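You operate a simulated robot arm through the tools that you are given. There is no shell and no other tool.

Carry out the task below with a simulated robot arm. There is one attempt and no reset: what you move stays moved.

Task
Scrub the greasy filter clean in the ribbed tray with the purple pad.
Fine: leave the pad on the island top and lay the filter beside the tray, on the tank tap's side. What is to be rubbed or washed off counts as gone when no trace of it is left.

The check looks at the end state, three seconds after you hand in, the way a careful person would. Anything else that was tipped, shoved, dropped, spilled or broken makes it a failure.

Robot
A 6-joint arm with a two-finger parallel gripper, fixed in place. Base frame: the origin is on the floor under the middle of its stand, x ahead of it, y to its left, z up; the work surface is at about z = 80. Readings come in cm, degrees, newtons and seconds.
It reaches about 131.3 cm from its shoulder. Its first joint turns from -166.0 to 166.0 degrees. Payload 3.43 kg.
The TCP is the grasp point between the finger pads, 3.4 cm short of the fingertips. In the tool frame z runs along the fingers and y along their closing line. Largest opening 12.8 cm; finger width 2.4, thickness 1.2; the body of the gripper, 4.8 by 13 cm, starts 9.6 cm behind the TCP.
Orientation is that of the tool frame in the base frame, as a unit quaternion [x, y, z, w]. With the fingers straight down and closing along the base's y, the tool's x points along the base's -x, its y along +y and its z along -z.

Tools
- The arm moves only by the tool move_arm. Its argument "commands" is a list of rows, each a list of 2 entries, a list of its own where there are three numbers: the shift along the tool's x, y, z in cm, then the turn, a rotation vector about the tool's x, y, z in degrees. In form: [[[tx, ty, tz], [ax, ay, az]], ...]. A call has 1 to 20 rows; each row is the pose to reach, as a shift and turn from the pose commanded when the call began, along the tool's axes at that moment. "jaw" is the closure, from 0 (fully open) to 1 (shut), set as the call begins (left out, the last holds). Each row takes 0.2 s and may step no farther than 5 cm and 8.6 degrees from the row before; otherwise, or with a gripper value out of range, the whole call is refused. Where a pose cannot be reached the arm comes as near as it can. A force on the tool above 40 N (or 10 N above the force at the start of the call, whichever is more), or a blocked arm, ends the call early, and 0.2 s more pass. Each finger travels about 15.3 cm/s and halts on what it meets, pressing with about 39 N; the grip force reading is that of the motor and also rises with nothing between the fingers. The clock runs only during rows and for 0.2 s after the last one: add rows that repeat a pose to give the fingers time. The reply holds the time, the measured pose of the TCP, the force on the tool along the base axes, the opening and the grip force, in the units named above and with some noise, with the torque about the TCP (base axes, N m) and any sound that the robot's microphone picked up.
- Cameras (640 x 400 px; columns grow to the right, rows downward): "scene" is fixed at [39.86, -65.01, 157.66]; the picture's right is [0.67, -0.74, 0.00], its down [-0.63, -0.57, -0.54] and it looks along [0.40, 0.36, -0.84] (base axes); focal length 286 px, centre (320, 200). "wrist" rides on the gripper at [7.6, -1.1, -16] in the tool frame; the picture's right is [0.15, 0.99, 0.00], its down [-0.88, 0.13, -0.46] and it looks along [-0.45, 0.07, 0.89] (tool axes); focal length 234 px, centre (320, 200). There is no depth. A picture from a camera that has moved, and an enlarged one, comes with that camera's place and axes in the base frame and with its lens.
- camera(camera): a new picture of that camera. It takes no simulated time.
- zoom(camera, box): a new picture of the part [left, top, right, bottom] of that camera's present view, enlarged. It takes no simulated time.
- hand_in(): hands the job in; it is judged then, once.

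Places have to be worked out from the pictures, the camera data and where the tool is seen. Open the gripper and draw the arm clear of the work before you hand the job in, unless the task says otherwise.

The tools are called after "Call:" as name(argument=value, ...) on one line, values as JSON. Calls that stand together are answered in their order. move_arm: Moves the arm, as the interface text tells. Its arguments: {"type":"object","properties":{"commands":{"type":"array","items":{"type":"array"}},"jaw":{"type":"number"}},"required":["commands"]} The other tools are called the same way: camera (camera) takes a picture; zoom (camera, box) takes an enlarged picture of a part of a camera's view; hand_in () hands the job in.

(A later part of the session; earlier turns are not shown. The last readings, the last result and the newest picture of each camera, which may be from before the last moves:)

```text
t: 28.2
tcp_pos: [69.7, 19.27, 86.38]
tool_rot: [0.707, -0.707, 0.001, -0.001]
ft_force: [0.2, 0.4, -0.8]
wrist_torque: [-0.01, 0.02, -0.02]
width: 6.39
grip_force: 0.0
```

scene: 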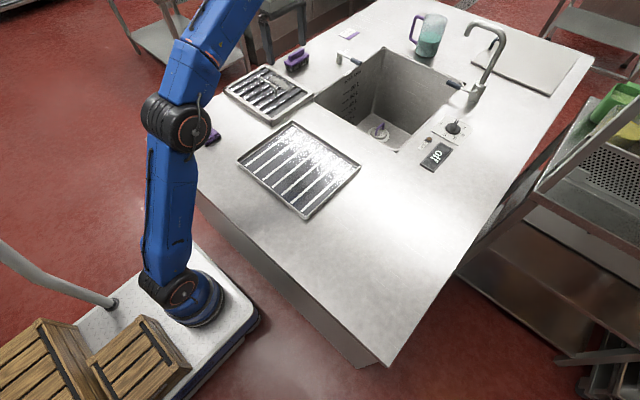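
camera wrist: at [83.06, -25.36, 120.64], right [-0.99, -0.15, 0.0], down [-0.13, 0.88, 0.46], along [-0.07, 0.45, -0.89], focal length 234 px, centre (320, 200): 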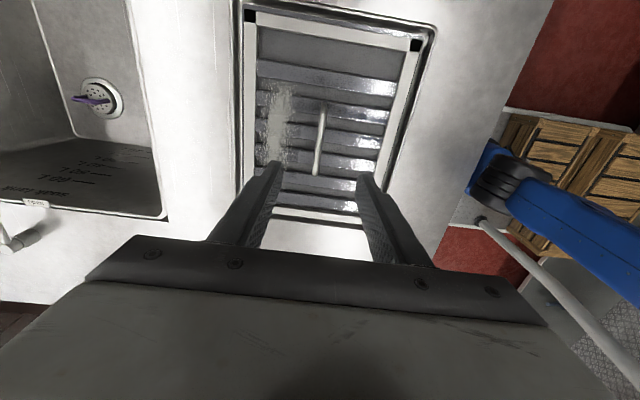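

No contact with the plate. I close the jaw on the ridge.

Call:
move_arm(commands=[[[0, 0, 0], [0, 0, 0]], [[0, 0, 0], [0, 0, 0]], [[0, 0, 0], [0, 0, 0]], [[0, 0, 0], [0, 0, 0]]], jaw=1)

Call:
zoom(camera="wrist", box=[220, 120, 420, 250])

Call:
zoom(camera="scene", box=[160, 80, 260, 160])

```text
t: 29.2
tcp_pos: [69.63, 19.24, 86.41]
tool_rot: [0.707, -0.707, 0.001, 0.0]
ft_force: [0.0, 0.1, -0.3]
wrist_torque: [0.03, 0.05, 0.04]
width: 1.67
grip_force: 39.0
```

```text
3.08 times, centred on (320, 185) of wrist
camera zoom: at [70.86, 11.71, 102.32], right [-0.99, -0.15, 0.0], down [-0.13, 0.88, 0.46], along [-0.06, 0.45, -0.89], focal length 720 px, centre (320, 246)
```

zoom: 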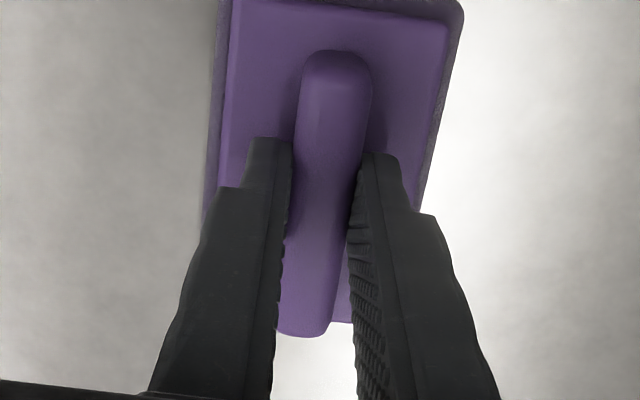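

```text
5.00 times, centred on (210, 120) of scene
camera zoom: at [39.86, -65.01, 157.66], right [0.67, -0.74, 0.0], down [-0.63, -0.57, -0.54], along [0.4, 0.36, -0.84], focal length 1431 px, centre (870, 600)
```

zoom: 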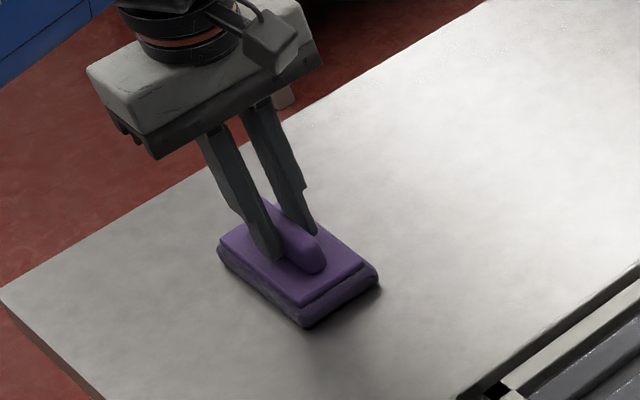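

The pad is held (1.67 cm across the ridge; pad bottom ≈ 6.4 below the TCP). I lift it and carry it over the grease patch, which should now be at about x 86–91.4, y −24.4 to −10.

Call:
move_arm(commands=[[[0, 0, -1.5], [0, 0, 0]], [[0, 0, -5], [0, 0, 0]], [[0, 0, -9.5], [0, 0, 0]], [[1, -0.5, -13.6], [0, 0, 0]], [[4.5, -2.2, -13.6], [0, 0, 0]], [[8.6, -4.2, -13.6], [0, 0, 0]], [[12.7, -6.2, -13.6], [0, 0, 0]], [[16.8, -8.3, -13.6], [0, 0, 0]], [[20.9, -10.3, -13.6], [0, 0, 0]], [[25, -12.3, -13.6], [0, 0, 0]], [[29.1, -14.4, -13.6], [0, 0, 0]], [[33, -16.4, -13.6], [0, 0, 0]], [[36, -17.9, -13.6], [0, 0, 0]], [[36.6, -18.3, -13.6], [0, 0, 0]], [[36.6, -18.3, -13.6], [0, 0, 0]]])

Call:
camera(camera="wrist")

Call:
zoom(camera="scene", box=[220, 80, 380, 210])

```text
t: 32.4
tcp_pos: [88.04, -17.33, 100.05]
tool_rot: [0.708, -0.707, 0.0, 0.0]
ft_force: [0.0, 0.6, 0.2]
wrist_torque: [-0.01, -0.01, -0.02]
width: 1.7
grip_force: 39.1
```

```text
taken
camera wrist: at [89.11, -24.92, 116.02], right [-0.99, -0.15, 0.0], down [-0.13, 0.88, 0.46], along [-0.07, 0.45, -0.89], focal length 234 px, centre (320, 200)
```

wrist: 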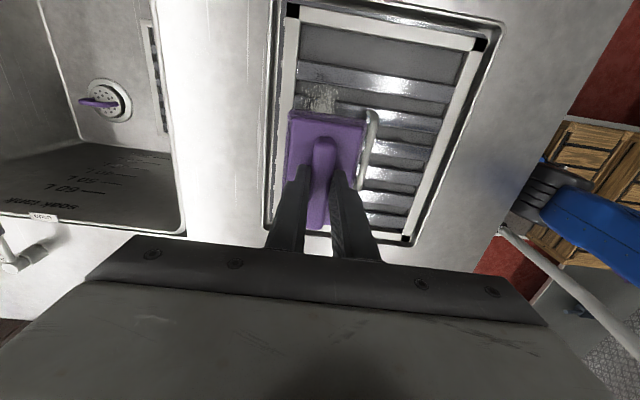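

```text
3.08 times, centred on (300, 145) of scene
camera zoom: at [39.86, -65.01, 157.66], right [0.67, -0.74, 0.0], down [-0.63, -0.57, -0.54], along [0.4, 0.36, -0.84], focal length 881 px, centre (382, 369)
```

zoom: 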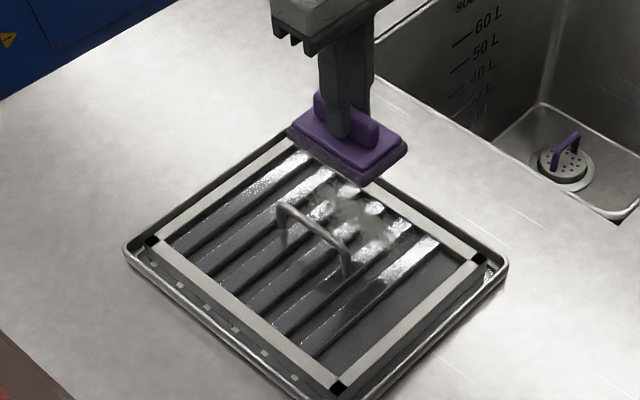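

The pad hangs over the patch, between handle and frame. I descend until the pad bottom is just above the frame top and check clearance.

Call:
move_arm(commands=[[[0, 0, 3], [0, 0, 0]], [[0, 0, 6], [0, 0, 0]], [[0, 0, 8], [0, 0, 0]], [[0, 0, 8.8], [0, 0, 0]], [[0, 0, 8.8], [0, 0, 0]]])

Call:
zoom(camera="wrist", box=[200, 0, 520, 250])

Call:
zoom(camera="scene", box=[240, 90, 360, 190])

```text
t: 33.6
tcp_pos: [88.01, -17.26, 91.35]
tool_rot: [-0.707, 0.708, -0.001, 0.001]
ft_force: [-0.5, 0.8, -1.1]
wrist_torque: [0.01, -0.02, 0.02]
width: 1.71
grip_force: 38.7
```

```text
1.60 times, centred on (360, 125) of wrist
camera zoom: at [89.16, -24.9, 107.23], right [-0.99, -0.15, 0.0], down [-0.13, 0.88, 0.46], along [-0.07, 0.45, -0.89], focal length 375 px, centre (256, 320)
```

zoom: 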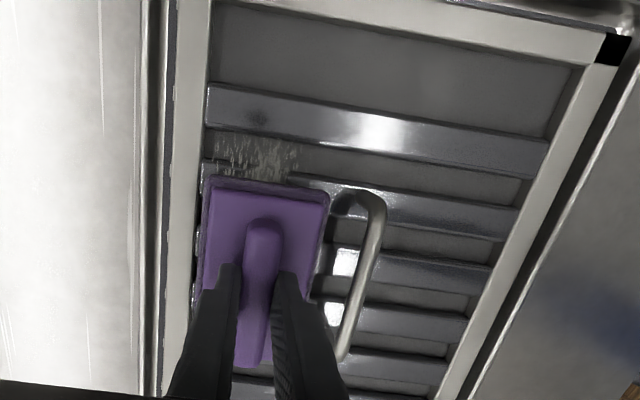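

```text
4.00 times, centred on (300, 140) of scene
camera zoom: at [39.86, -65.01, 157.66], right [0.67, -0.74, 0.0], down [-0.63, -0.57, -0.54], along [0.4, 0.36, -0.84], focal length 1145 px, centre (400, 440)
```

zoom: 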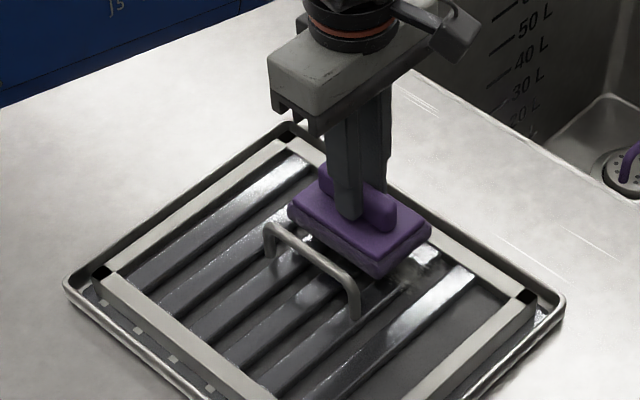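

Pad edge has about 0.5 cm clearance to the frame and more to the handle. I lower in small steps to find contact.

Call:
move_arm(commands=[[[0, 0, 0.4], [0, 0, 0]], [[0, 0, 0.8], [0, 0, 0]], [[0, 0, 1.1], [0, 0, 0]], [[0, 0, 1.4], [0, 0, 0]], [[0, 0, 1.4], [0, 0, 0]]])

```text
t: 34.8
tcp_pos: [87.95, -17.24, 89.91]
tool_rot: [0.707, -0.707, 0.001, 0.0]
ft_force: [0.1, -0.3, -1.8]
wrist_torque: [-0.02, 0.01, 0.0]
width: 1.66
grip_force: 39.0
```

No contact yet; I continue down by 0.2 cm steps.

Call:
move_arm(commands=[[[0, 0, 0.2], [0, 0, 0]], [[0, 0, 0.4], [0, 0, 0]], [[0, 0, 0.4], [0, 0, 0]]])

```text
t: 35.6
tcp_pos: [87.98, -17.26, 89.46]
tool_rot: [0.707, -0.707, 0.0, -0.001]
ft_force: [0.0, 0.0, -0.2]
wrist_torque: [-0.02, -0.01, -0.01]
width: 1.7
grip_force: 39.0
```

Force has not changed clearly yet; I go down a bit further.

Call:
move_arm(commands=[[[0, 0, 0.2], [0, 0, 0]], [[0, 0, 0.3], [0, 0, 0]], [[0, 0, 0.3], [0, 0, 0]]])

```text
t: 36.4
tcp_pos: [88.06, -17.31, 89.31]
tool_rot: [0.707, -0.707, 0.002, -0.001]
ft_force: [2.8, 0.0, 11.1]
wrist_torque: [0.29, 0.02, -0.03]
width: 1.68
grip_force: 38.8
```

Contact: 11 N upward at TCP z 89.3. I make a first stroke toward −y and back and watch the forces.

Call:
move_arm(commands=[[[1.2, 0, 0], [0, 0, 0]], [[2.6, 0, 0], [0, 0, 0]], [[4, 0, 0], [0, 0, 0]], [[5.2, 0, 0], [0, 0, 0]], [[4, 0, 0], [0, 0, 0]], [[2.6, 0, 0], [0, 0, 0]], [[1.2, 0, 0], [0, 0, 0]], [[0, 0, 0], [0, 0, 0]]])

Call:
zoom(camera="wrist", box=[200, 0, 520, 250])

Call:
zoom(camera="scene", box=[240, 90, 360, 190])

```text
t: 38.2
tcp_pos: [87.91, -17.38, 89.26]
tool_rot: [-0.707, 0.708, -0.001, 0.001]
ft_force: [0.5, -9.4, 17.6]
wrist_torque: [-0.37, 0.07, 0.09]
width: 1.71
grip_force: 39.4
```

```text
1.60 times, centred on (360, 125) of wrist
camera zoom: at [89.07, -24.88, 105.18], right [-0.99, -0.15, 0.0], down [-0.13, 0.88, 0.46], along [-0.06, 0.45, -0.89], focal length 375 px, centre (256, 320)
```

zoom: 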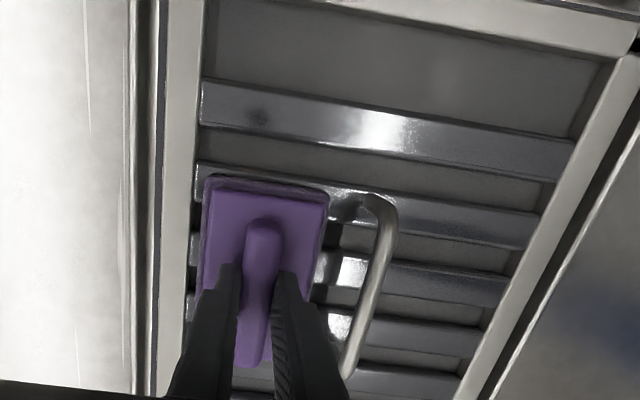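

```text
4.00 times, centred on (300, 140) of scene
camera zoom: at [39.86, -65.01, 157.66], right [0.67, -0.74, 0.0], down [-0.63, -0.57, -0.54], along [0.4, 0.36, -0.84], focal length 1145 px, centre (400, 440)
```

zoom: 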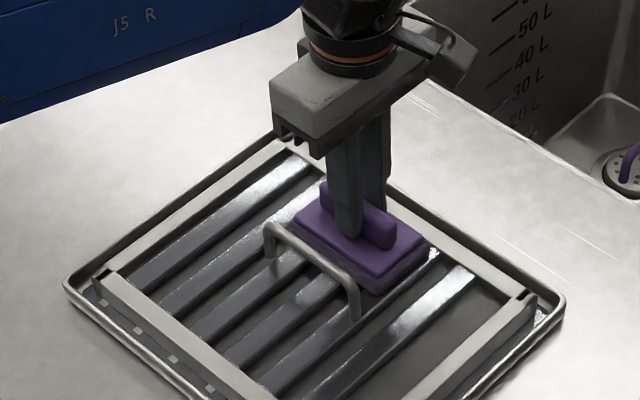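

The streaks visible before at the −y end are gone after one pass. Now I stroke the other way (+y) and repeat full-length strokes.

Call:
move_arm(commands=[[[-1.3, 0, 0], [0, 0, 0]], [[-2.7, 0, 0], [0, 0, 0]], [[-4.1, 0, 0], [0, 0, 0]], [[-5.4, 0, 0], [0, 0, 0]], [[-4.1, 0, 0], [0, 0, 0]], [[-2.7, 0, 0], [0, 0, 0]], [[-1.3, 0, 0], [0, 0, 0]], [[0, 0, 0], [0, 0, 0]], [[1.3, 0, 0], [0, 0, 0]], [[2.7, 0, 0], [0, 0, 0]], [[4.1, 0, 0], [0, 0, 0]], [[5.4, 0, 0], [0, 0, 0]], [[4.1, 0, 0], [0, 0, 0]], [[2.7, 0, 0], [0, 0, 0]], [[1.3, 0, 0], [0, 0, 0]], [[0, 0, 0], [0, 0, 0]]])

Call:
zoom(camera="wrist", box=[200, 0, 520, 250])

Call:
zoom(camera="scene", box=[220, 80, 380, 230])

```text
t: 41.6
tcp_pos: [87.88, -17.37, 89.37]
tool_rot: [-0.707, 0.708, -0.002, 0.002]
ft_force: [1.1, -8.5, 19.6]
wrist_torque: [-0.33, 0.08, 0.09]
width: 1.69
grip_force: 38.4
```

```text
1.60 times, centred on (360, 125) of wrist
camera zoom: at [89.02, -24.92, 105.16], right [-0.99, -0.15, 0.0], down [-0.13, 0.88, 0.45], along [-0.06, 0.45, -0.89], focal length 375 px, centre (256, 320)
```

zoom: 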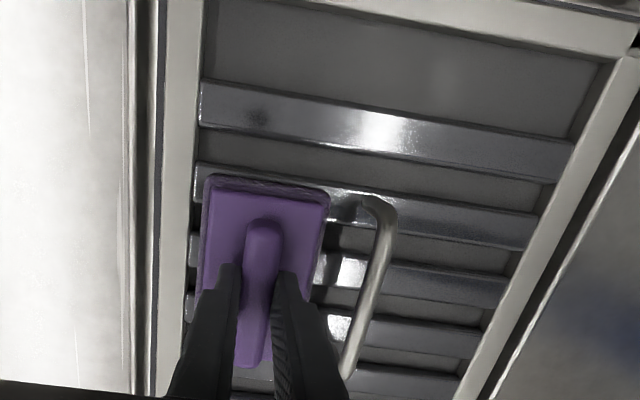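

```text
2.67 times, centred on (300, 155) of scene
camera zoom: at [39.86, -65.01, 157.66], right [0.67, -0.74, 0.0], down [-0.63, -0.57, -0.54], along [0.4, 0.36, -0.84], focal length 763 px, centre (373, 320)
```

zoom: 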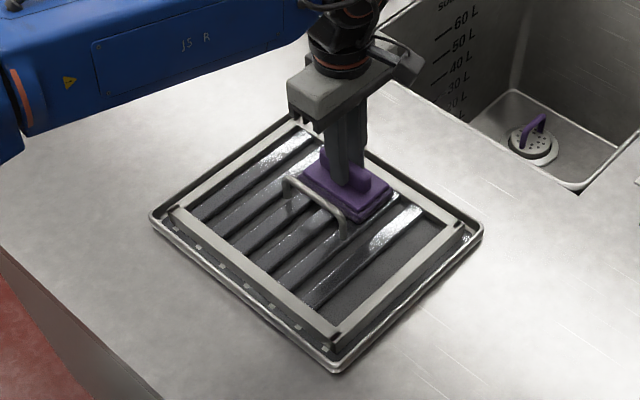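

Strokes complete with a steady ~18 N press, and filter and tray have stayed put. I lift the pad and shift aside to inspect the patch area.

Call:
move_arm(commands=[[[0, 0, -1.5], [0, 0, 0]], [[0, 0, -5], [0, 0, 0]], [[0, 0, -9], [0, 0, 0]], [[0, 3, -12.5], [0, 0, 0]], [[0, 6.5, -14], [0, 0, 0]], [[0, 10, -14], [0, 0, 0]], [[0, 10, -14], [0, 0, 0]]])

Call:
zoom(camera="wrist", box=[160, 20, 420, 240])

Call:
zoom(camera="scene", box=[260, 110, 350, 190])

```text
t: 43.2
tcp_pos: [78.05, -17.27, 103.29]
tool_rot: [0.708, -0.707, 0.0, 0.0]
ft_force: [0.1, 0.2, 0.0]
wrist_torque: [0.01, 0.03, -0.04]
width: 1.68
grip_force: 39.3
```

```text
1.82 times, centred on (290, 130) of wrist
camera zoom: at [79.13, -24.94, 119.06], right [-0.99, -0.15, 0.0], down [-0.13, 0.88, 0.46], along [-0.07, 0.45, -0.89], focal length 426 px, centre (374, 327)
```

zoom: 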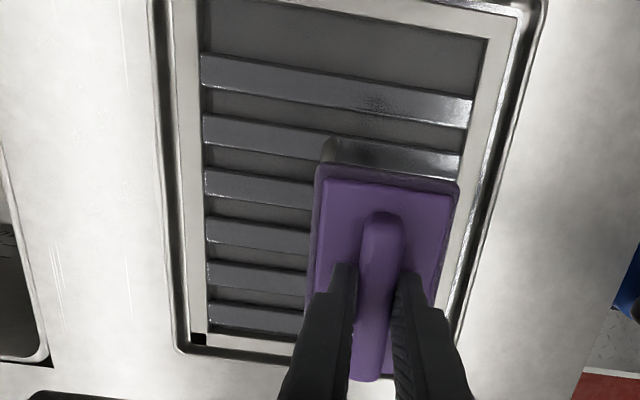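

```text
5.00 times, centred on (305, 150) of scene
camera zoom: at [39.86, -65.01, 157.66], right [0.67, -0.74, 0.0], down [-0.63, -0.57, -0.54], along [0.4, 0.36, -0.84], focal length 1431 px, centre (395, 450)
```

zoom: 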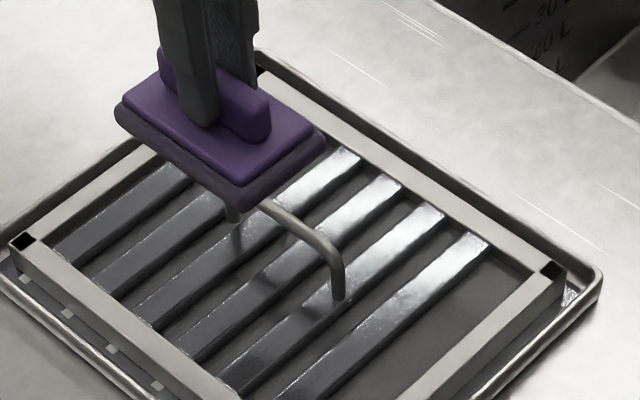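

The patch looks gone in both views. I zoom in more closely for any remaining traces, including along the frame edge and beside the handle.

Call:
zoom(camera="wrist", box=[230, 40, 310, 120])

Call:
zoom(camera="wrist", box=[230, 110, 310, 220])

Call:
zoom(camera="scene", box=[300, 115, 350, 155])

Call:
zoom(camera="scene", box=[270, 120, 330, 170])

```text
5.00 times, centred on (270, 80) of wrist
camera zoom: at [79.13, -24.94, 119.06], right [-0.99, -0.15, 0.0], down [-0.13, 0.88, 0.46], along [-0.07, 0.45, -0.89], focal length 1171 px, centre (570, 800)
```

zoom: 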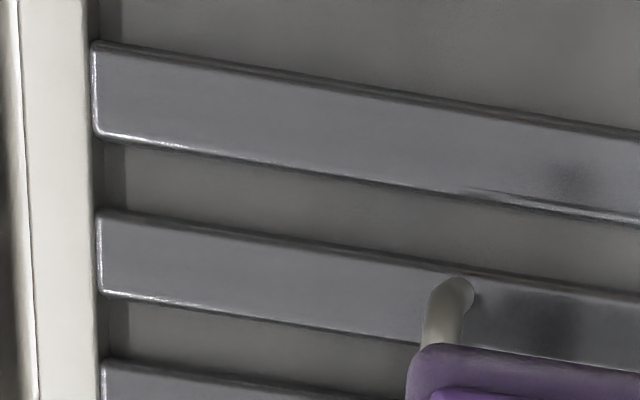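

```text
3.64 times, centred on (270, 165) of wrist
camera zoom: at [79.13, -24.94, 119.06], right [-0.99, -0.15, 0.0], down [-0.13, 0.88, 0.46], along [-0.07, 0.45, -0.89], focal length 852 px, centre (502, 327)
```

zoom: 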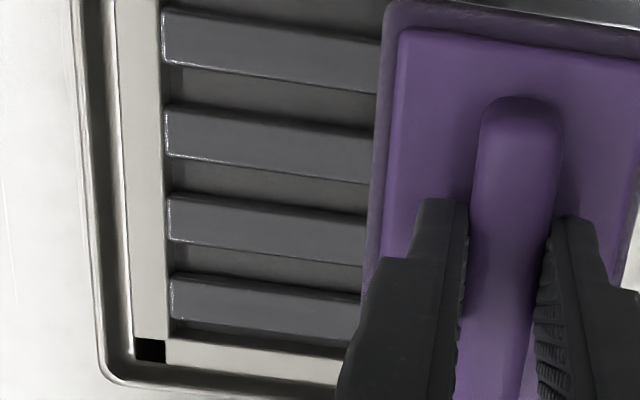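

```text
10.00 times, centred on (325, 135) of scene
camera zoom: at [39.86, -65.01, 157.66], right [0.67, -0.74, 0.0], down [-0.63, -0.57, -0.54], along [0.4, 0.36, -0.84], focal length 2863 px, centre (270, 850)
```

zoom: 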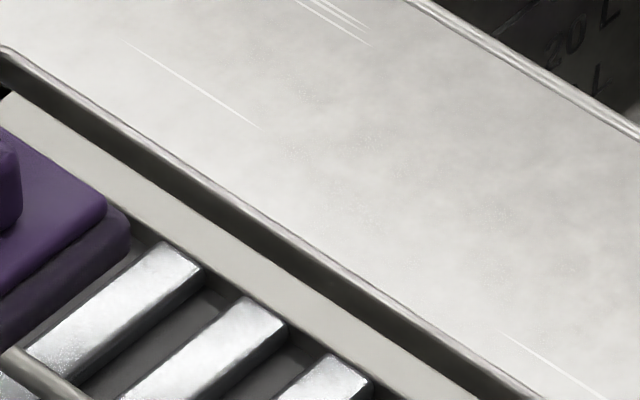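

```text
8.00 times, centred on (300, 145) of scene
camera zoom: at [39.86, -65.01, 157.66], right [0.67, -0.74, 0.0], down [-0.63, -0.57, -0.54], along [0.4, 0.36, -0.84], focal length 2290 px, centre (480, 640)
```

zoom: 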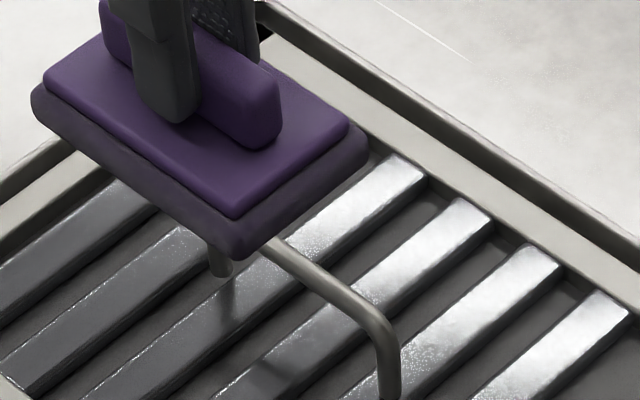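

No trace visible anywhere, but for certainty I do one more pass with slightly shifted lanes. I return over the patch (x ≈ 88.2) to just above contact.

Call:
move_arm(commands=[[[0, -3.5, 0], [0, 0, 0]], [[0, -7, 2], [0, 0, 0]], [[0, -10.2, 5.5], [0, 0, 0]], [[0, -10.2, 9.5], [0, 0, 0]], [[0, -10.2, 12.5], [0, 0, 0]], [[0, -10.2, 13.5], [0, 0, 0]], [[0, -10.2, 13.5], [0, 0, 0]]])

```text
t: 44.8
tcp_pos: [88.36, -17.36, 89.73]
tool_rot: [-0.707, 0.708, -0.001, 0.001]
ft_force: [1.1, 0.2, -0.5]
wrist_torque: [0.01, 0.02, 0.0]
width: 1.69
grip_force: 38.9
```

Just above contact at x ≈ 88.3. I press down 0.5 cm and stroke the full length twice.

Call:
move_arm(commands=[[[0, 0, 0.3], [0, 0, 0]], [[0, 0, 0.5], [0, 0, 0]], [[1.4, 0, 0.5], [0, 0, 0]], [[2.8, 0, 0.5], [0, 0, 0]], [[4.2, 0, 0.5], [0, 0, 0]], [[5.6, 0, 0.5], [0, 0, 0]], [[4.2, 0, 0.5], [0, 0, 0]], [[2.8, 0, 0.5], [0, 0, 0]], [[1.4, 0, 0.5], [0, 0, 0]], [[0, 0, 0.5], [0, 0, 0]], [[-1.4, 0, 0.5], [0, 0, 0]], [[-2.8, 0, 0.5], [0, 0, 0]], [[-4.2, 0, 0.5], [0, 0, 0]], [[-5.6, 0, 0.5], [0, 0, 0]], [[-4.2, 0, 0.5], [0, 0, 0]], [[-2.8, 0, 0.5], [0, 0, 0]], [[-1.4, 0, 0.5], [0, 0, 0]], [[0, 0, 0.5], [0, 0, 0]]])

```text
t: 48.6
tcp_pos: [88.2, -17.38, 89.13]
tool_rot: [-0.707, 0.708, -0.001, 0.0]
ft_force: [-0.1, 2.6, 7.8]
wrist_torque: [0.22, 0.06, -0.06]
width: 1.7
grip_force: 39.1
```

Contact held throughout (7.8 N at the end). Now the lane 1 cm nearer the handle, one full stroke each way, then I lift.

Call:
move_arm(commands=[[[0, 0.5, 0.05], [0, 0, 0]], [[0, 1.0, 0.05], [0, 0, 0]], [[1.4, 1, 0.05], [0, 0, 0]], [[2.8, 1, 0.05], [0, 0, 0]], [[4.2, 1, 0.05], [0, 0, 0]], [[5.6, 1, 0.05], [0, 0, 0]], [[4.2, 1, 0.05], [0, 0, 0]], [[2.8, 1, 0.05], [0, 0, 0]], [[1.4, 1, 0.05], [0, 0, 0]], [[0, 1, 0.05], [0, 0, 0]], [[-1.4, 1, 0.05], [0, 0, 0]], [[-2.8, 1, 0.05], [0, 0, 0]], [[-4.2, 1, 0.05], [0, 0, 0]], [[-5.6, 1, 0.05], [0, 0, 0]], [[-4.2, 1, 0.05], [0, 0, 0]], [[-2.8, 1, 0.05], [0, 0, 0]], [[-1.4, 1, 0.05], [0, 0, 0]], [[0, 1, 0.05], [0, 0, 0]]])

Call:
move_arm(commands=[[[0, 0, -1.5], [0, 0, 0]], [[0, 0, -5], [0, 0, 0]], [[0, 0, -9.5], [0, 0, 0]], [[0, 0, -13], [0, 0, 0]], [[0, 0, -13], [0, 0, 0]]])

Call:
zoom(camera="scene", box=[220, 80, 380, 230])

Call:
zoom(camera="wrist", box=[200, 0, 520, 240])

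```text
t: 52.4
tcp_pos: [87.19, -17.25, 89.17]
tool_rot: [-0.706, 0.708, 0.0, 0.0]
ft_force: [-0.2, 7.3, 14.4]
wrist_torque: [0.35, 0.08, -0.05]
width: 1.69
grip_force: 38.7
```

```text
t: 53.6
tcp_pos: [87.1, -17.32, 102.13]
tool_rot: [-0.707, 0.707, -0.001, 0.0]
ft_force: [0.2, 0.2, -1.0]
wrist_torque: [-0.03, 0.04, -0.01]
width: 1.69
grip_force: 38.7
```

```text
2.67 times, centred on (300, 155) of scene
camera zoom: at [39.86, -65.01, 157.66], right [0.67, -0.74, 0.0], down [-0.63, -0.57, -0.54], along [0.4, 0.36, -0.84], focal length 763 px, centre (373, 320)
```

zoom: 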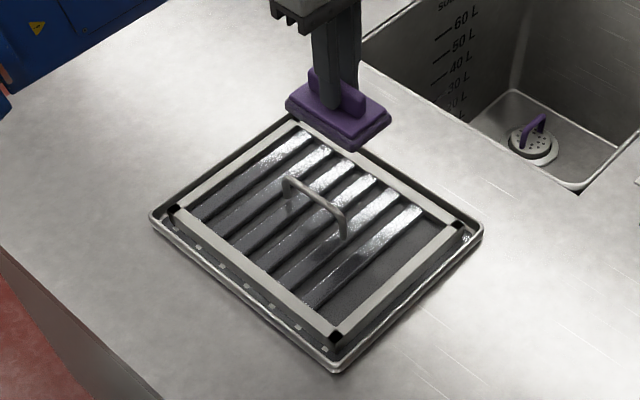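

```text
1.67 times, centred on (360, 120) of wrist
camera zoom: at [88.34, -24.87, 118.0], right [-0.99, -0.15, 0.0], down [-0.13, 0.88, 0.46], along [-0.07, 0.45, -0.89], focal length 390 px, centre (253, 333)
```

zoom: 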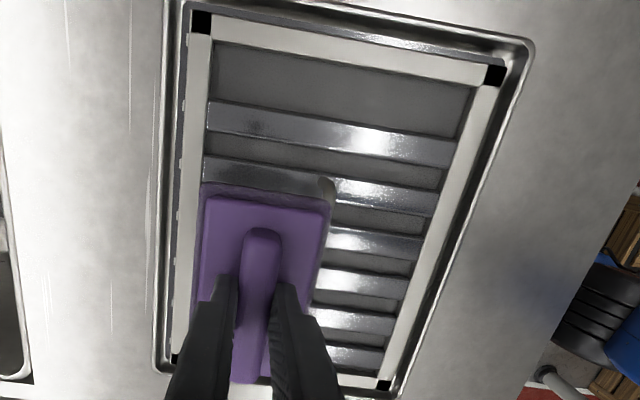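

The filter is clean and still in the tray. I carry the pad back to its original spot on the island, about (69.6, 19.3).

Call:
move_arm(commands=[[[-2, 1, 0], [0, 0, 0]], [[-6, 2.9, 0], [0, 0, 0]], [[-10, 4.8, 0], [0, 0, 0]], [[-14.2, 6.8, 0], [0, 0, 0]], [[-18.4, 8.8, 0], [0, 0, 0]], [[-22.6, 10.8, 0], [0, 0, 0]], [[-26.8, 12.8, 0], [0, 0, 0]], [[-31, 14.8, 0], [0, 0, 0]], [[-34.5, 16.5, 0], [0, 0, 0]], [[-36.6, 17.45, 0.5], [0, 0, 0]], [[-36.6, 17.45, 4], [0, 0, 0]], [[-36.6, 17.45, 8], [0, 0, 0]], [[-36.6, 17.45, 12], [0, 0, 0]], [[-36.6, 17.45, 14.5], [0, 0, 0]], [[-36.6, 17.45, 15], [0, 0, 0]], [[-36.6, 17.45, 15], [0, 0, 0]]])

Call:
zoom(camera="scene", box=[150, 80, 270, 180])

```text
t: 57.0
tcp_pos: [69.66, 19.31, 87.04]
tool_rot: [0.707, -0.707, 0.001, 0.0]
ft_force: [0.2, 0.2, 0.3]
wrist_torque: [-0.01, -0.01, 0.01]
width: 1.66
grip_force: 39.2
```

```text
4.00 times, centred on (210, 130) of scene
camera zoom: at [39.86, -65.01, 157.66], right [0.67, -0.74, 0.0], down [-0.63, -0.57, -0.54], along [0.4, 0.36, -0.84], focal length 1145 px, centre (760, 480)
```

zoom: 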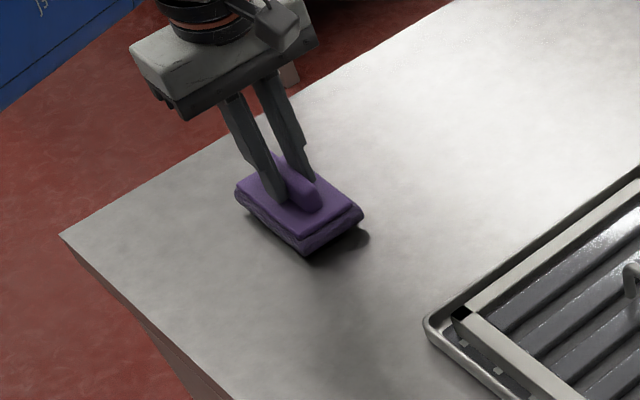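

The pad is about 0.6 cm above the island. I lower in small steps to light contact.

Call:
move_arm(commands=[[[0, 0, 0.3], [0, 0, 0]], [[0, 0, 0.5], [0, 0, 0]], [[0, 0, 0.6], [0, 0, 0]], [[0, 0, 0.6], [0, 0, 0]]])

```text
t: 58.0
tcp_pos: [69.69, 19.39, 86.57]
tool_rot: [0.707, -0.707, 0.001, -0.001]
ft_force: [0.9, 0.0, -0.5]
wrist_torque: [-0.02, -0.05, -0.02]
width: 1.71
grip_force: 39.6
```

Call:
move_arm(commands=[[[0, 0, 0.1], [0, 0, 0]], [[0, 0, 0.2], [0, 0, 0]], [[0, 0, 0.2], [0, 0, 0]]])

```text
t: 58.8
tcp_pos: [69.67, 19.36, 86.3]
tool_rot: [0.707, -0.707, 0.001, 0.0]
ft_force: [-0.4, -0.2, 0.1]
wrist_torque: [-0.03, 0.03, 0.01]
width: 1.72
grip_force: 39.2
```

The height matches where I picked it up (86.3–86.4) so the pad is resting or within a millimetre of it. I open the jaw to release.

Call:
move_arm(commands=[[[0, 0, 0], [0, 0, 0]], [[0, 0, 0], [0, 0, 0]], [[0, 0, 0], [0, 0, 0]]], jaw=0.5)

Call:
move_arm(commands=[[[0, 0, -2], [0, 0, 0]], [[0, 0, -6], [0, 0, 0]], [[0, 0, -10.5], [0, 0, 0]], [[0, 0, -15], [0, 0, 0]], [[0, 0, -15], [0, 0, 0]]])

Call:
camera(camera="scene")

Call:
camera(camera="wrist")

```text
t: 59.6
tcp_pos: [69.91, 19.44, 86.26]
tool_rot: [0.707, -0.707, 0.001, -0.001]
ft_force: [0.6, 1.0, 0.1]
wrist_torque: [-0.02, 0.02, 0.0]
width: 6.37
grip_force: 0.1
```

```text
t: 60.8
tcp_pos: [69.73, 19.36, 101.17]
tool_rot: [0.707, -0.707, 0.001, 0.0]
ft_force: [0.6, -0.5, -0.9]
wrist_torque: [-0.01, 0.01, 0.04]
width: 6.4
grip_force: 0.1
```

```text
taken
```

scene: 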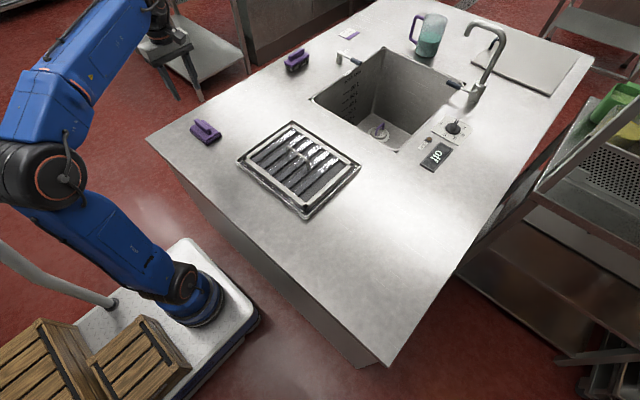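

```text
taken
camera wrist: at [70.93, 11.79, 117.23], right [-0.99, -0.15, 0.0], down [-0.13, 0.88, 0.46], along [-0.06, 0.45, -0.89], focal length 234 px, centre (320, 200)
```

wrist: 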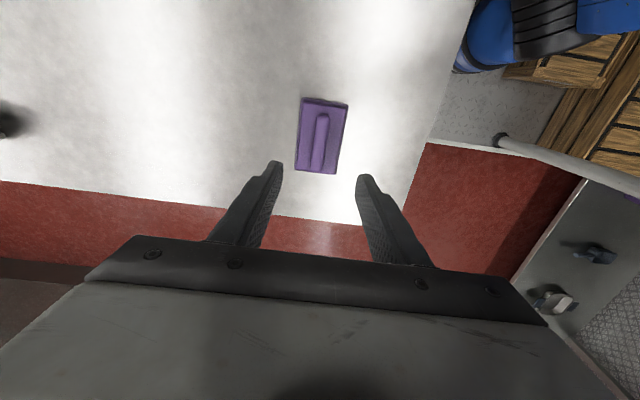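

The pad rests on the island where it began. I zoom in on the unobstructed filter to verify that it is clean and that tray and filter have not moved.

Call:
zoom(camera="scene", box=[230, 110, 370, 225])

Call:
zoom(camera="scene", box=[275, 120, 345, 170])

```text
3.48 times, centred on (300, 168) of scene
camera zoom: at [39.86, -65.01, 157.66], right [0.67, -0.74, 0.0], down [-0.63, -0.57, -0.54], along [0.4, 0.36, -0.84], focal length 996 px, centre (390, 313)
```

zoom: 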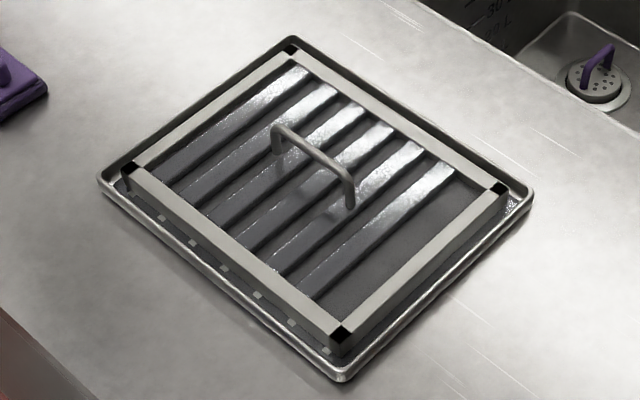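

```text
8.00 times, centred on (310, 145) of scene
camera zoom: at [39.86, -65.01, 157.66], right [0.67, -0.74, 0.0], down [-0.63, -0.57, -0.54], along [0.4, 0.36, -0.84], focal length 2290 px, centre (400, 640)
```

zoom: 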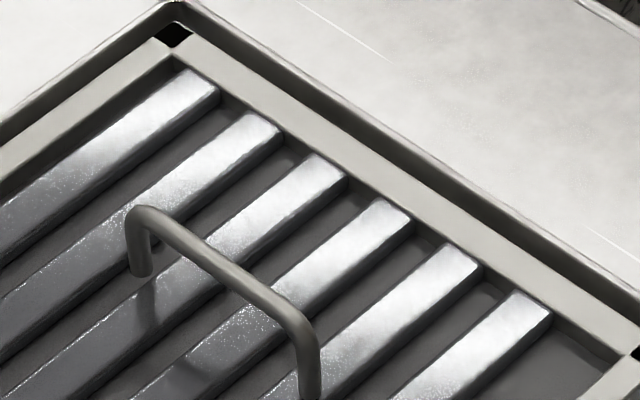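

The filter shows no grease and the tray is where it was. I go back above the filter handle, near (82, −17.9), to pick it up.

Call:
move_arm(commands=[[[4.1, -1.4, 0], [0, 0, 0]], [[8.3, -2.7, 0], [0, 0, 0]], [[12.4, -4.1, 0], [0, 0, 0]], [[16.5, -5.5, 0], [0, 0, 0]], [[20.7, -6.8, 0], [0, 0, 0]], [[24.8, -8.2, 0], [0, 0, 0]], [[28.9, -9.6, 0.5], [0, 0, 0]], [[33.1, -11, 2], [0, 0, 0]], [[37.2, -12.3, 4], [0, 0, 0]], [[37.2, -12.3, 4], [0, 0, 0]]], jaw=0.4)

Call:
zoom(camera="wrist", box=[200, 0, 460, 240])

Call:
zoom(camera="scene", box=[230, 80, 380, 225])

```text
t: 63.0
tcp_pos: [81.99, -17.88, 97.32]
tool_rot: [0.707, -0.707, 0.001, 0.0]
ft_force: [-1.1, -0.1, 0.8]
wrist_torque: [-0.05, -0.01, -0.01]
width: 7.68
grip_force: 0.0
```

```text
1.67 times, centred on (330, 120) of wrist
camera zoom: at [83.15, -25.54, 113.18], right [-0.99, -0.15, 0.0], down [-0.13, 0.88, 0.46], along [-0.06, 0.45, -0.89], focal length 390 px, centre (303, 333)
```

zoom: 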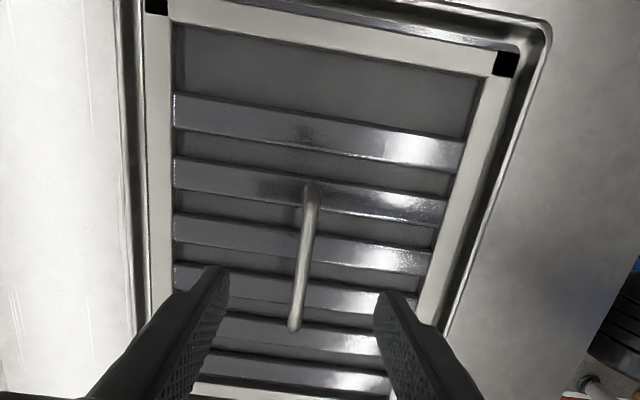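

```text
2.76 times, centred on (305, 152) of scene
camera zoom: at [39.86, -65.01, 157.66], right [0.67, -0.74, 0.0], down [-0.63, -0.57, -0.54], along [0.4, 0.36, -0.84], focal length 790 px, centre (361, 331)
```

zoom: 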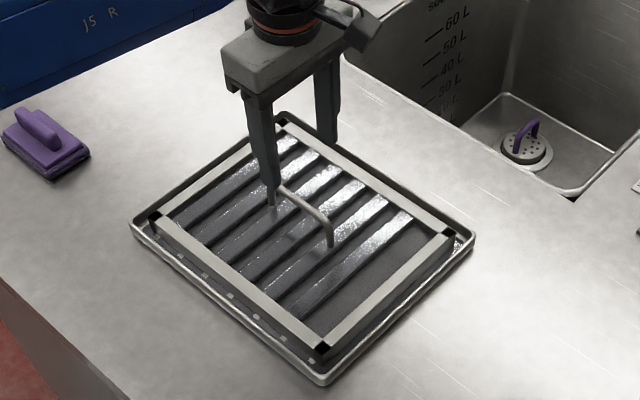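

The handle is centred under the TCP. I lower to grip height (z ≈ 87.6).

Call:
move_arm(commands=[[[0, 0, 3.5], [0, 0, 0]], [[0, 0, 7], [0, 0, 0]], [[0, -0.1, 9.2], [0, 0, 0]], [[0, -0.1, 9.7], [0, 0, 0]], [[0, -0.1, 9.7], [0, 0, 0]]])

Call:
zoom(camera="wrist", box=[200, 40, 440, 250])

```text
t: 64.2
tcp_pos: [82.2, -17.86, 87.69]
tool_rot: [0.708, -0.706, 0.001, 0.0]
ft_force: [0.6, -0.3, -0.7]
wrist_torque: [-0.01, 0.01, -0.01]
width: 7.69
grip_force: 0.1
```

```text
1.90 times, centred on (320, 145) of wrist
camera zoom: at [83.26, -25.49, 103.6], right [-0.99, -0.15, 0.0], down [-0.13, 0.88, 0.46], along [-0.07, 0.45, -0.89], focal length 446 px, centre (320, 305)
```

zoom: 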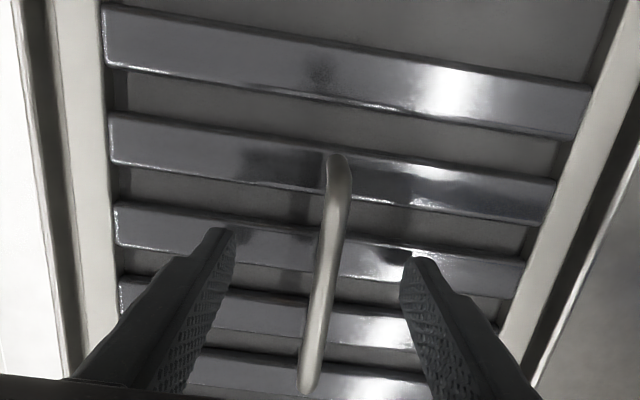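

The bar is between the fingers. I close on it, then lift straight up in a separate step.

Call:
move_arm(commands=[[[0, 0, 0], [0, 0, 0]], [[0, 0, 0], [0, 0, 0]], [[0, 0, 0], [0, 0, 0]], [[0, 0, 0], [0, 0, 0]]], jaw=1)

Call:
move_arm(commands=[[[0, 0, -0.5], [0, 0, 0]], [[0, 0, -1.5], [0, 0, 0]], [[0, 0, -3], [0, 0, 0]], [[0, 0, -5], [0, 0, 0]], [[0, 0, -7], [0, 0, 0]], [[0, 0, -7], [0, 0, 0]]])

Call:
camera(camera="scene")

Call:
camera(camera="wrist")

```text
t: 65.2
tcp_pos: [82.12, -17.82, 87.79]
tool_rot: [-0.707, 0.707, 0.0, 0.001]
ft_force: [-2.7, -0.7, 0.4]
wrist_torque: [0.01, 0.02, 0.04]
width: 0.94
grip_force: 39.1
```

```text
t: 66.6
tcp_pos: [82.17, -17.86, 94.66]
tool_rot: [-0.707, 0.707, -0.001, 0.0]
ft_force: [-0.1, -0.9, -8.0]
wrist_torque: [-0.04, -0.01, -0.03]
width: 0.96
grip_force: 39.1
```

```text
taken
```

scene: 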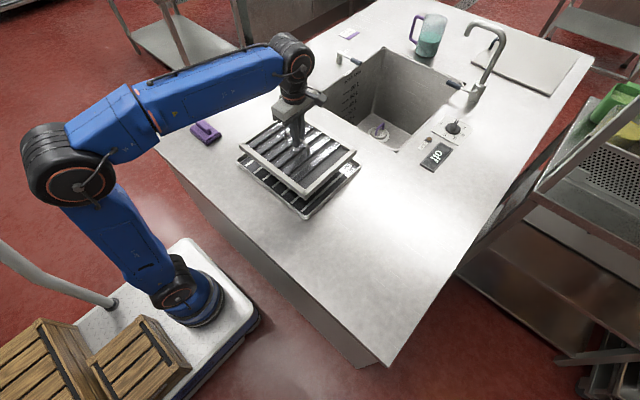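

```text
taken
camera wrist: at [83.35, -25.45, 110.53], right [-0.99, -0.15, 0.0], down [-0.13, 0.88, 0.46], along [-0.07, 0.45, -0.89], focal length 234 px, centre (320, 200)
```

wrist: 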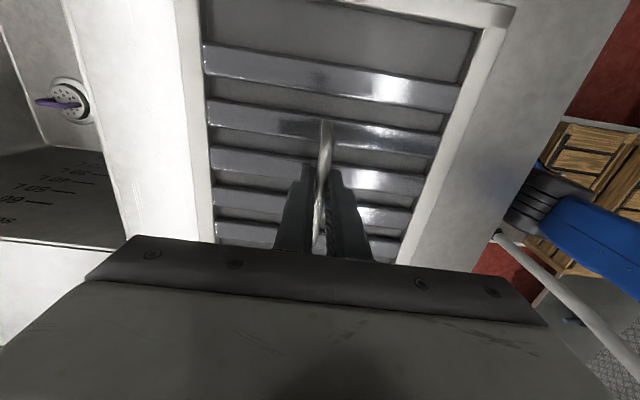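

The filter is lifted clear (8 N, level). I carry it to the tap's side (−y), aiming for its centre at about (82, −51), 2.5–3 cm beyond the tray's edge.

Call:
move_arm(commands=[[[1, 0, -0.5], [0, 0, 0]], [[3.5, 0, -0.5], [0, 0, 0]], [[7, 0, -0.5], [0, 0, 0]], [[11, 0, -0.5], [0, 0, 0]], [[15, 0, -0.5], [0, 0, 0]], [[19, 0, -0.5], [0, 0, 0]], [[23, 0, -0.5], [0, 0, 0]], [[27, 0, -0.5], [0, 0, 0]], [[30.5, 0, -0.5], [0, 0, 0]], [[32.5, 0, -0.5], [0, 0, 0]], [[33.3, 0, -0.5], [0, 0, 0]], [[33.3, 0, -0.5], [0, 0, 0]]])

Call:
camera(camera="scene")

Call:
camera(camera="wrist")

```text
t: 69.2
tcp_pos: [82.22, -51.25, 95.05]
tool_rot: [-0.707, 0.707, 0.0, 0.001]
ft_force: [0.4, 0.3, -8.2]
wrist_torque: [-0.08, 0.03, 0.01]
width: 0.94
grip_force: 38.8
```

```text
taken
```

scene: 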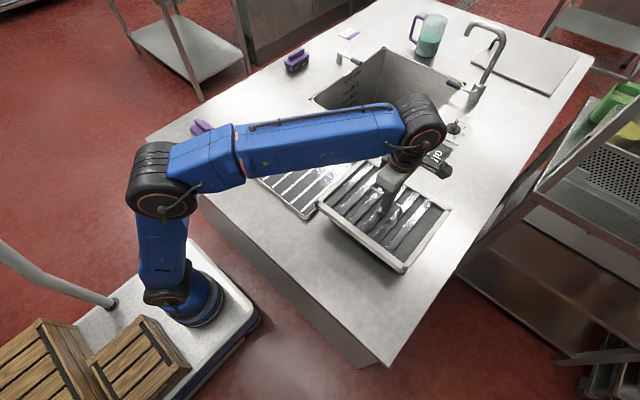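

```text
taken
camera wrist: at [83.34, -58.86, 111.01], right [-0.99, -0.15, 0.0], down [-0.13, 0.88, 0.46], along [-0.07, 0.45, -0.89], focal length 234 px, centre (320, 200)
```

wrist: 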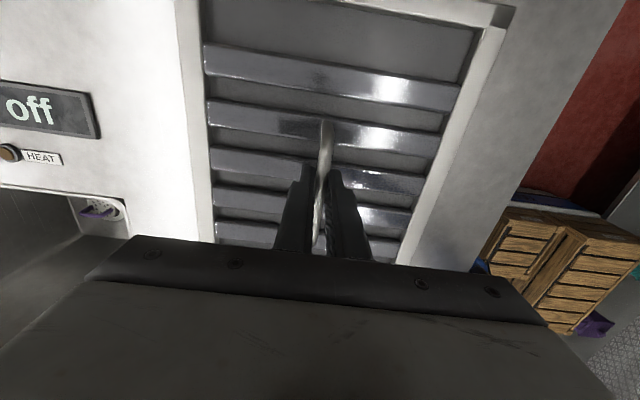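

Position matches the plan: the +y edge of the filter is about 2.5 cm past the tray, the panel is 16 cm away. I lower 6.5 cm and check.

Call:
move_arm(commands=[[[0, 0, 1.5], [0, 0, 0]], [[0, 0, 3.5], [0, 0, 0]], [[0, 0, 5.5], [0, 0, 0]], [[0, 0, 6.6], [0, 0, 0]], [[0, 0, 6.6], [0, 0, 0]]])

Call:
zoom(camera="scene", box=[240, 120, 480, 290])

```text
t: 70.4
tcp_pos: [82.16, -51.18, 88.49]
tool_rot: [-0.707, 0.707, -0.001, 0.001]
ft_force: [0.3, 0.0, -7.9]
wrist_torque: [-0.1, 0.04, 0.02]
width: 0.95
grip_force: 39.0
```

```text
2.35 times, centred on (360, 205) of scene
camera zoom: at [39.86, -65.01, 157.66], right [0.67, -0.74, 0.0], down [-0.63, -0.57, -0.54], along [0.4, 0.36, -0.84], focal length 674 px, centre (226, 188)
```

zoom: 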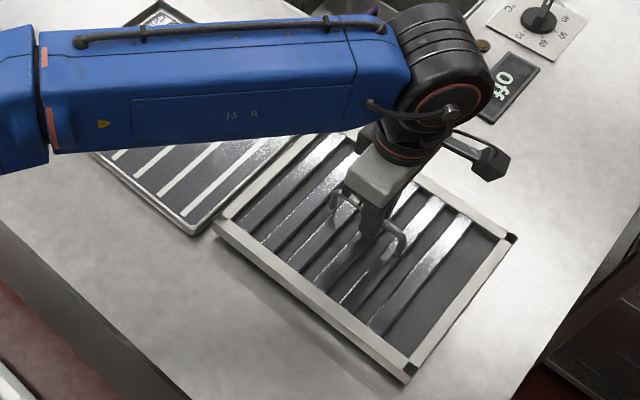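

The gap to the tray is about 2.2 cm. I continue down in small steps to contact.

Call:
move_arm(commands=[[[0, 0, 0.3], [0, 0, 0]], [[0, 0, 0.6], [0, 0, 0]], [[0, 0, 0.7], [0, 0, 0]], [[0, 0, 0.7], [0, 0, 0]]])

```text
t: 71.4
tcp_pos: [82.14, -51.16, 87.82]
tool_rot: [-0.707, 0.708, -0.001, 0.0]
ft_force: [0.6, 0.1, -8.6]
wrist_torque: [-0.04, -0.01, 0.0]
width: 0.93
grip_force: 38.6
```

Still hanging; I go down further by 0.25 cm.

Call:
move_arm(commands=[[[0, 0, 0.15], [0, 0, 0]], [[0, 0, 0.25], [0, 0, 0]], [[0, 0, 0.25], [0, 0, 0]]])

```text
t: 72.2
tcp_pos: [82.14, -51.21, 87.54]
tool_rot: [0.708, -0.707, 0.0, -0.001]
ft_force: [0.6, 0.3, -8.6]
wrist_torque: [-0.06, 0.05, 0.04]
width: 0.95
grip_force: 38.9
```

Call:
move_arm(commands=[[[0, 0, 0.1], [0, 0, 0]], [[0, 0, 0.15], [0, 0, 0]], [[0, 0, 0.15], [0, 0, 0]]])

```text
t: 73.0
tcp_pos: [82.12, -51.12, 87.44]
tool_rot: [0.707, -0.707, 0.001, -0.001]
ft_force: [0.5, -0.6, -8.2]
wrist_torque: [-0.06, -0.05, 0.0]
width: 0.97
grip_force: 39.5
```

Call:
move_arm(commands=[[[0, 0, 0.1], [0, 0, 0]], [[0, 0, 0.15], [0, 0, 0]], [[0, 0, 0.15], [0, 0, 0]]])

```text
t: 73.8
tcp_pos: [82.13, -51.23, 87.39]
tool_rot: [-0.707, 0.707, -0.001, 0.0]
ft_force: [1.3, -1.8, -1.3]
wrist_torque: [0.91, -0.03, 0.0]
width: 0.95
grip_force: 39.3
```

First contact (weight mostly taken by the top, one edge touching). I settle another 0.08 cm before releasing.

Call:
move_arm(commands=[[[0, 0, 0.08], [0, 0, 0]], [[0, 0, 0.08], [0, 0, 0]]])

```text
t: 74.4
tcp_pos: [82.21, -51.2, 87.33]
tool_rot: [-0.707, 0.707, -0.002, 0.001]
ft_force: [4.3, -5.9, 12.3]
wrist_torque: [0.45, -0.04, 0.0]
width: 0.96
grip_force: 38.9
```

It is seated (12 N). I back off slightly, then open the jaw and rise.

Call:
move_arm(commands=[[[0, 0, -0.05], [0, 0, 0]], [[0, 0, -0.05], [0, 0, 0]]])

Call:
move_arm(commands=[[[0, 0, 0], [0, 0, 0]], [[0, 0, 0], [0, 0, 0]], [[0, 0, 0], [0, 0, 0]]], jaw=0.5)

Call:
move_arm(commands=[[[0, 0, -2], [0, 0, 0]], [[0, 0, -5.5], [0, 0, 0]], [[0, 0, -10], [0, 0, 0]], [[0, 0, -14.5], [0, 0, 0]], [[0, 0, -19], [0, 0, 0]], [[0, 0, -19], [0, 0, 0]]])

Call:
camera(camera="scene")

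Call:
camera(camera="wrist")

```text
t: 75.0
tcp_pos: [82.12, -51.38, 87.23]
tool_rot: [0.708, -0.707, 0.001, -0.001]
ft_force: [3.4, -6.1, 11.6]
wrist_torque: [-0.95, -0.03, 0.0]
width: 0.94
grip_force: 38.9
```

```text
t: 75.8
tcp_pos: [82.13, -51.11, 87.27]
tool_rot: [-0.706, 0.708, -0.001, 0.0]
ft_force: [-0.5, -0.1, 0.5]
wrist_torque: [-0.03, 0.01, 0.02]
width: 6.41
grip_force: 0.0
```

```text
t: 77.2
tcp_pos: [82.16, -51.13, 106.41]
tool_rot: [0.707, -0.707, 0.001, -0.001]
ft_force: [-0.3, 0.8, 0.5]
wrist_torque: [0.0, -0.01, -0.01]
width: 6.39
grip_force: 0.0
```

```text
taken
```

scene: 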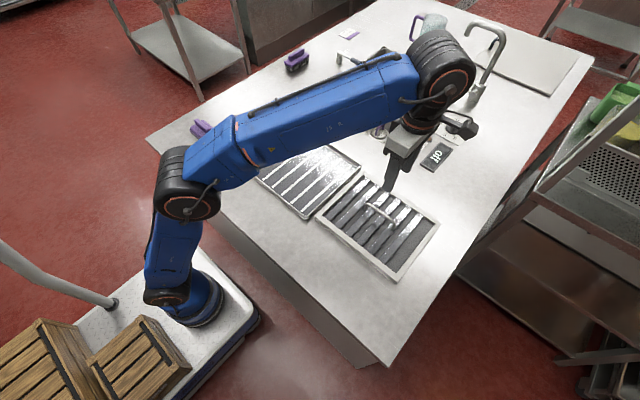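

```text
taken
camera wrist: at [83.24, -58.89, 122.25], right [-0.99, -0.15, 0.0], down [-0.13, 0.88, 0.46], along [-0.07, 0.45, -0.89], focal length 234 px, centre (320, 200)
```

wrist: 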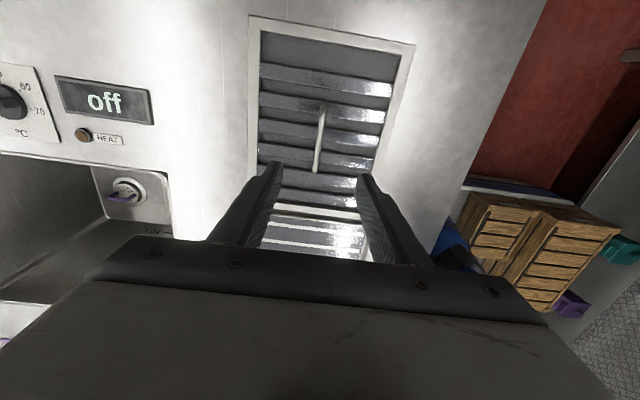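

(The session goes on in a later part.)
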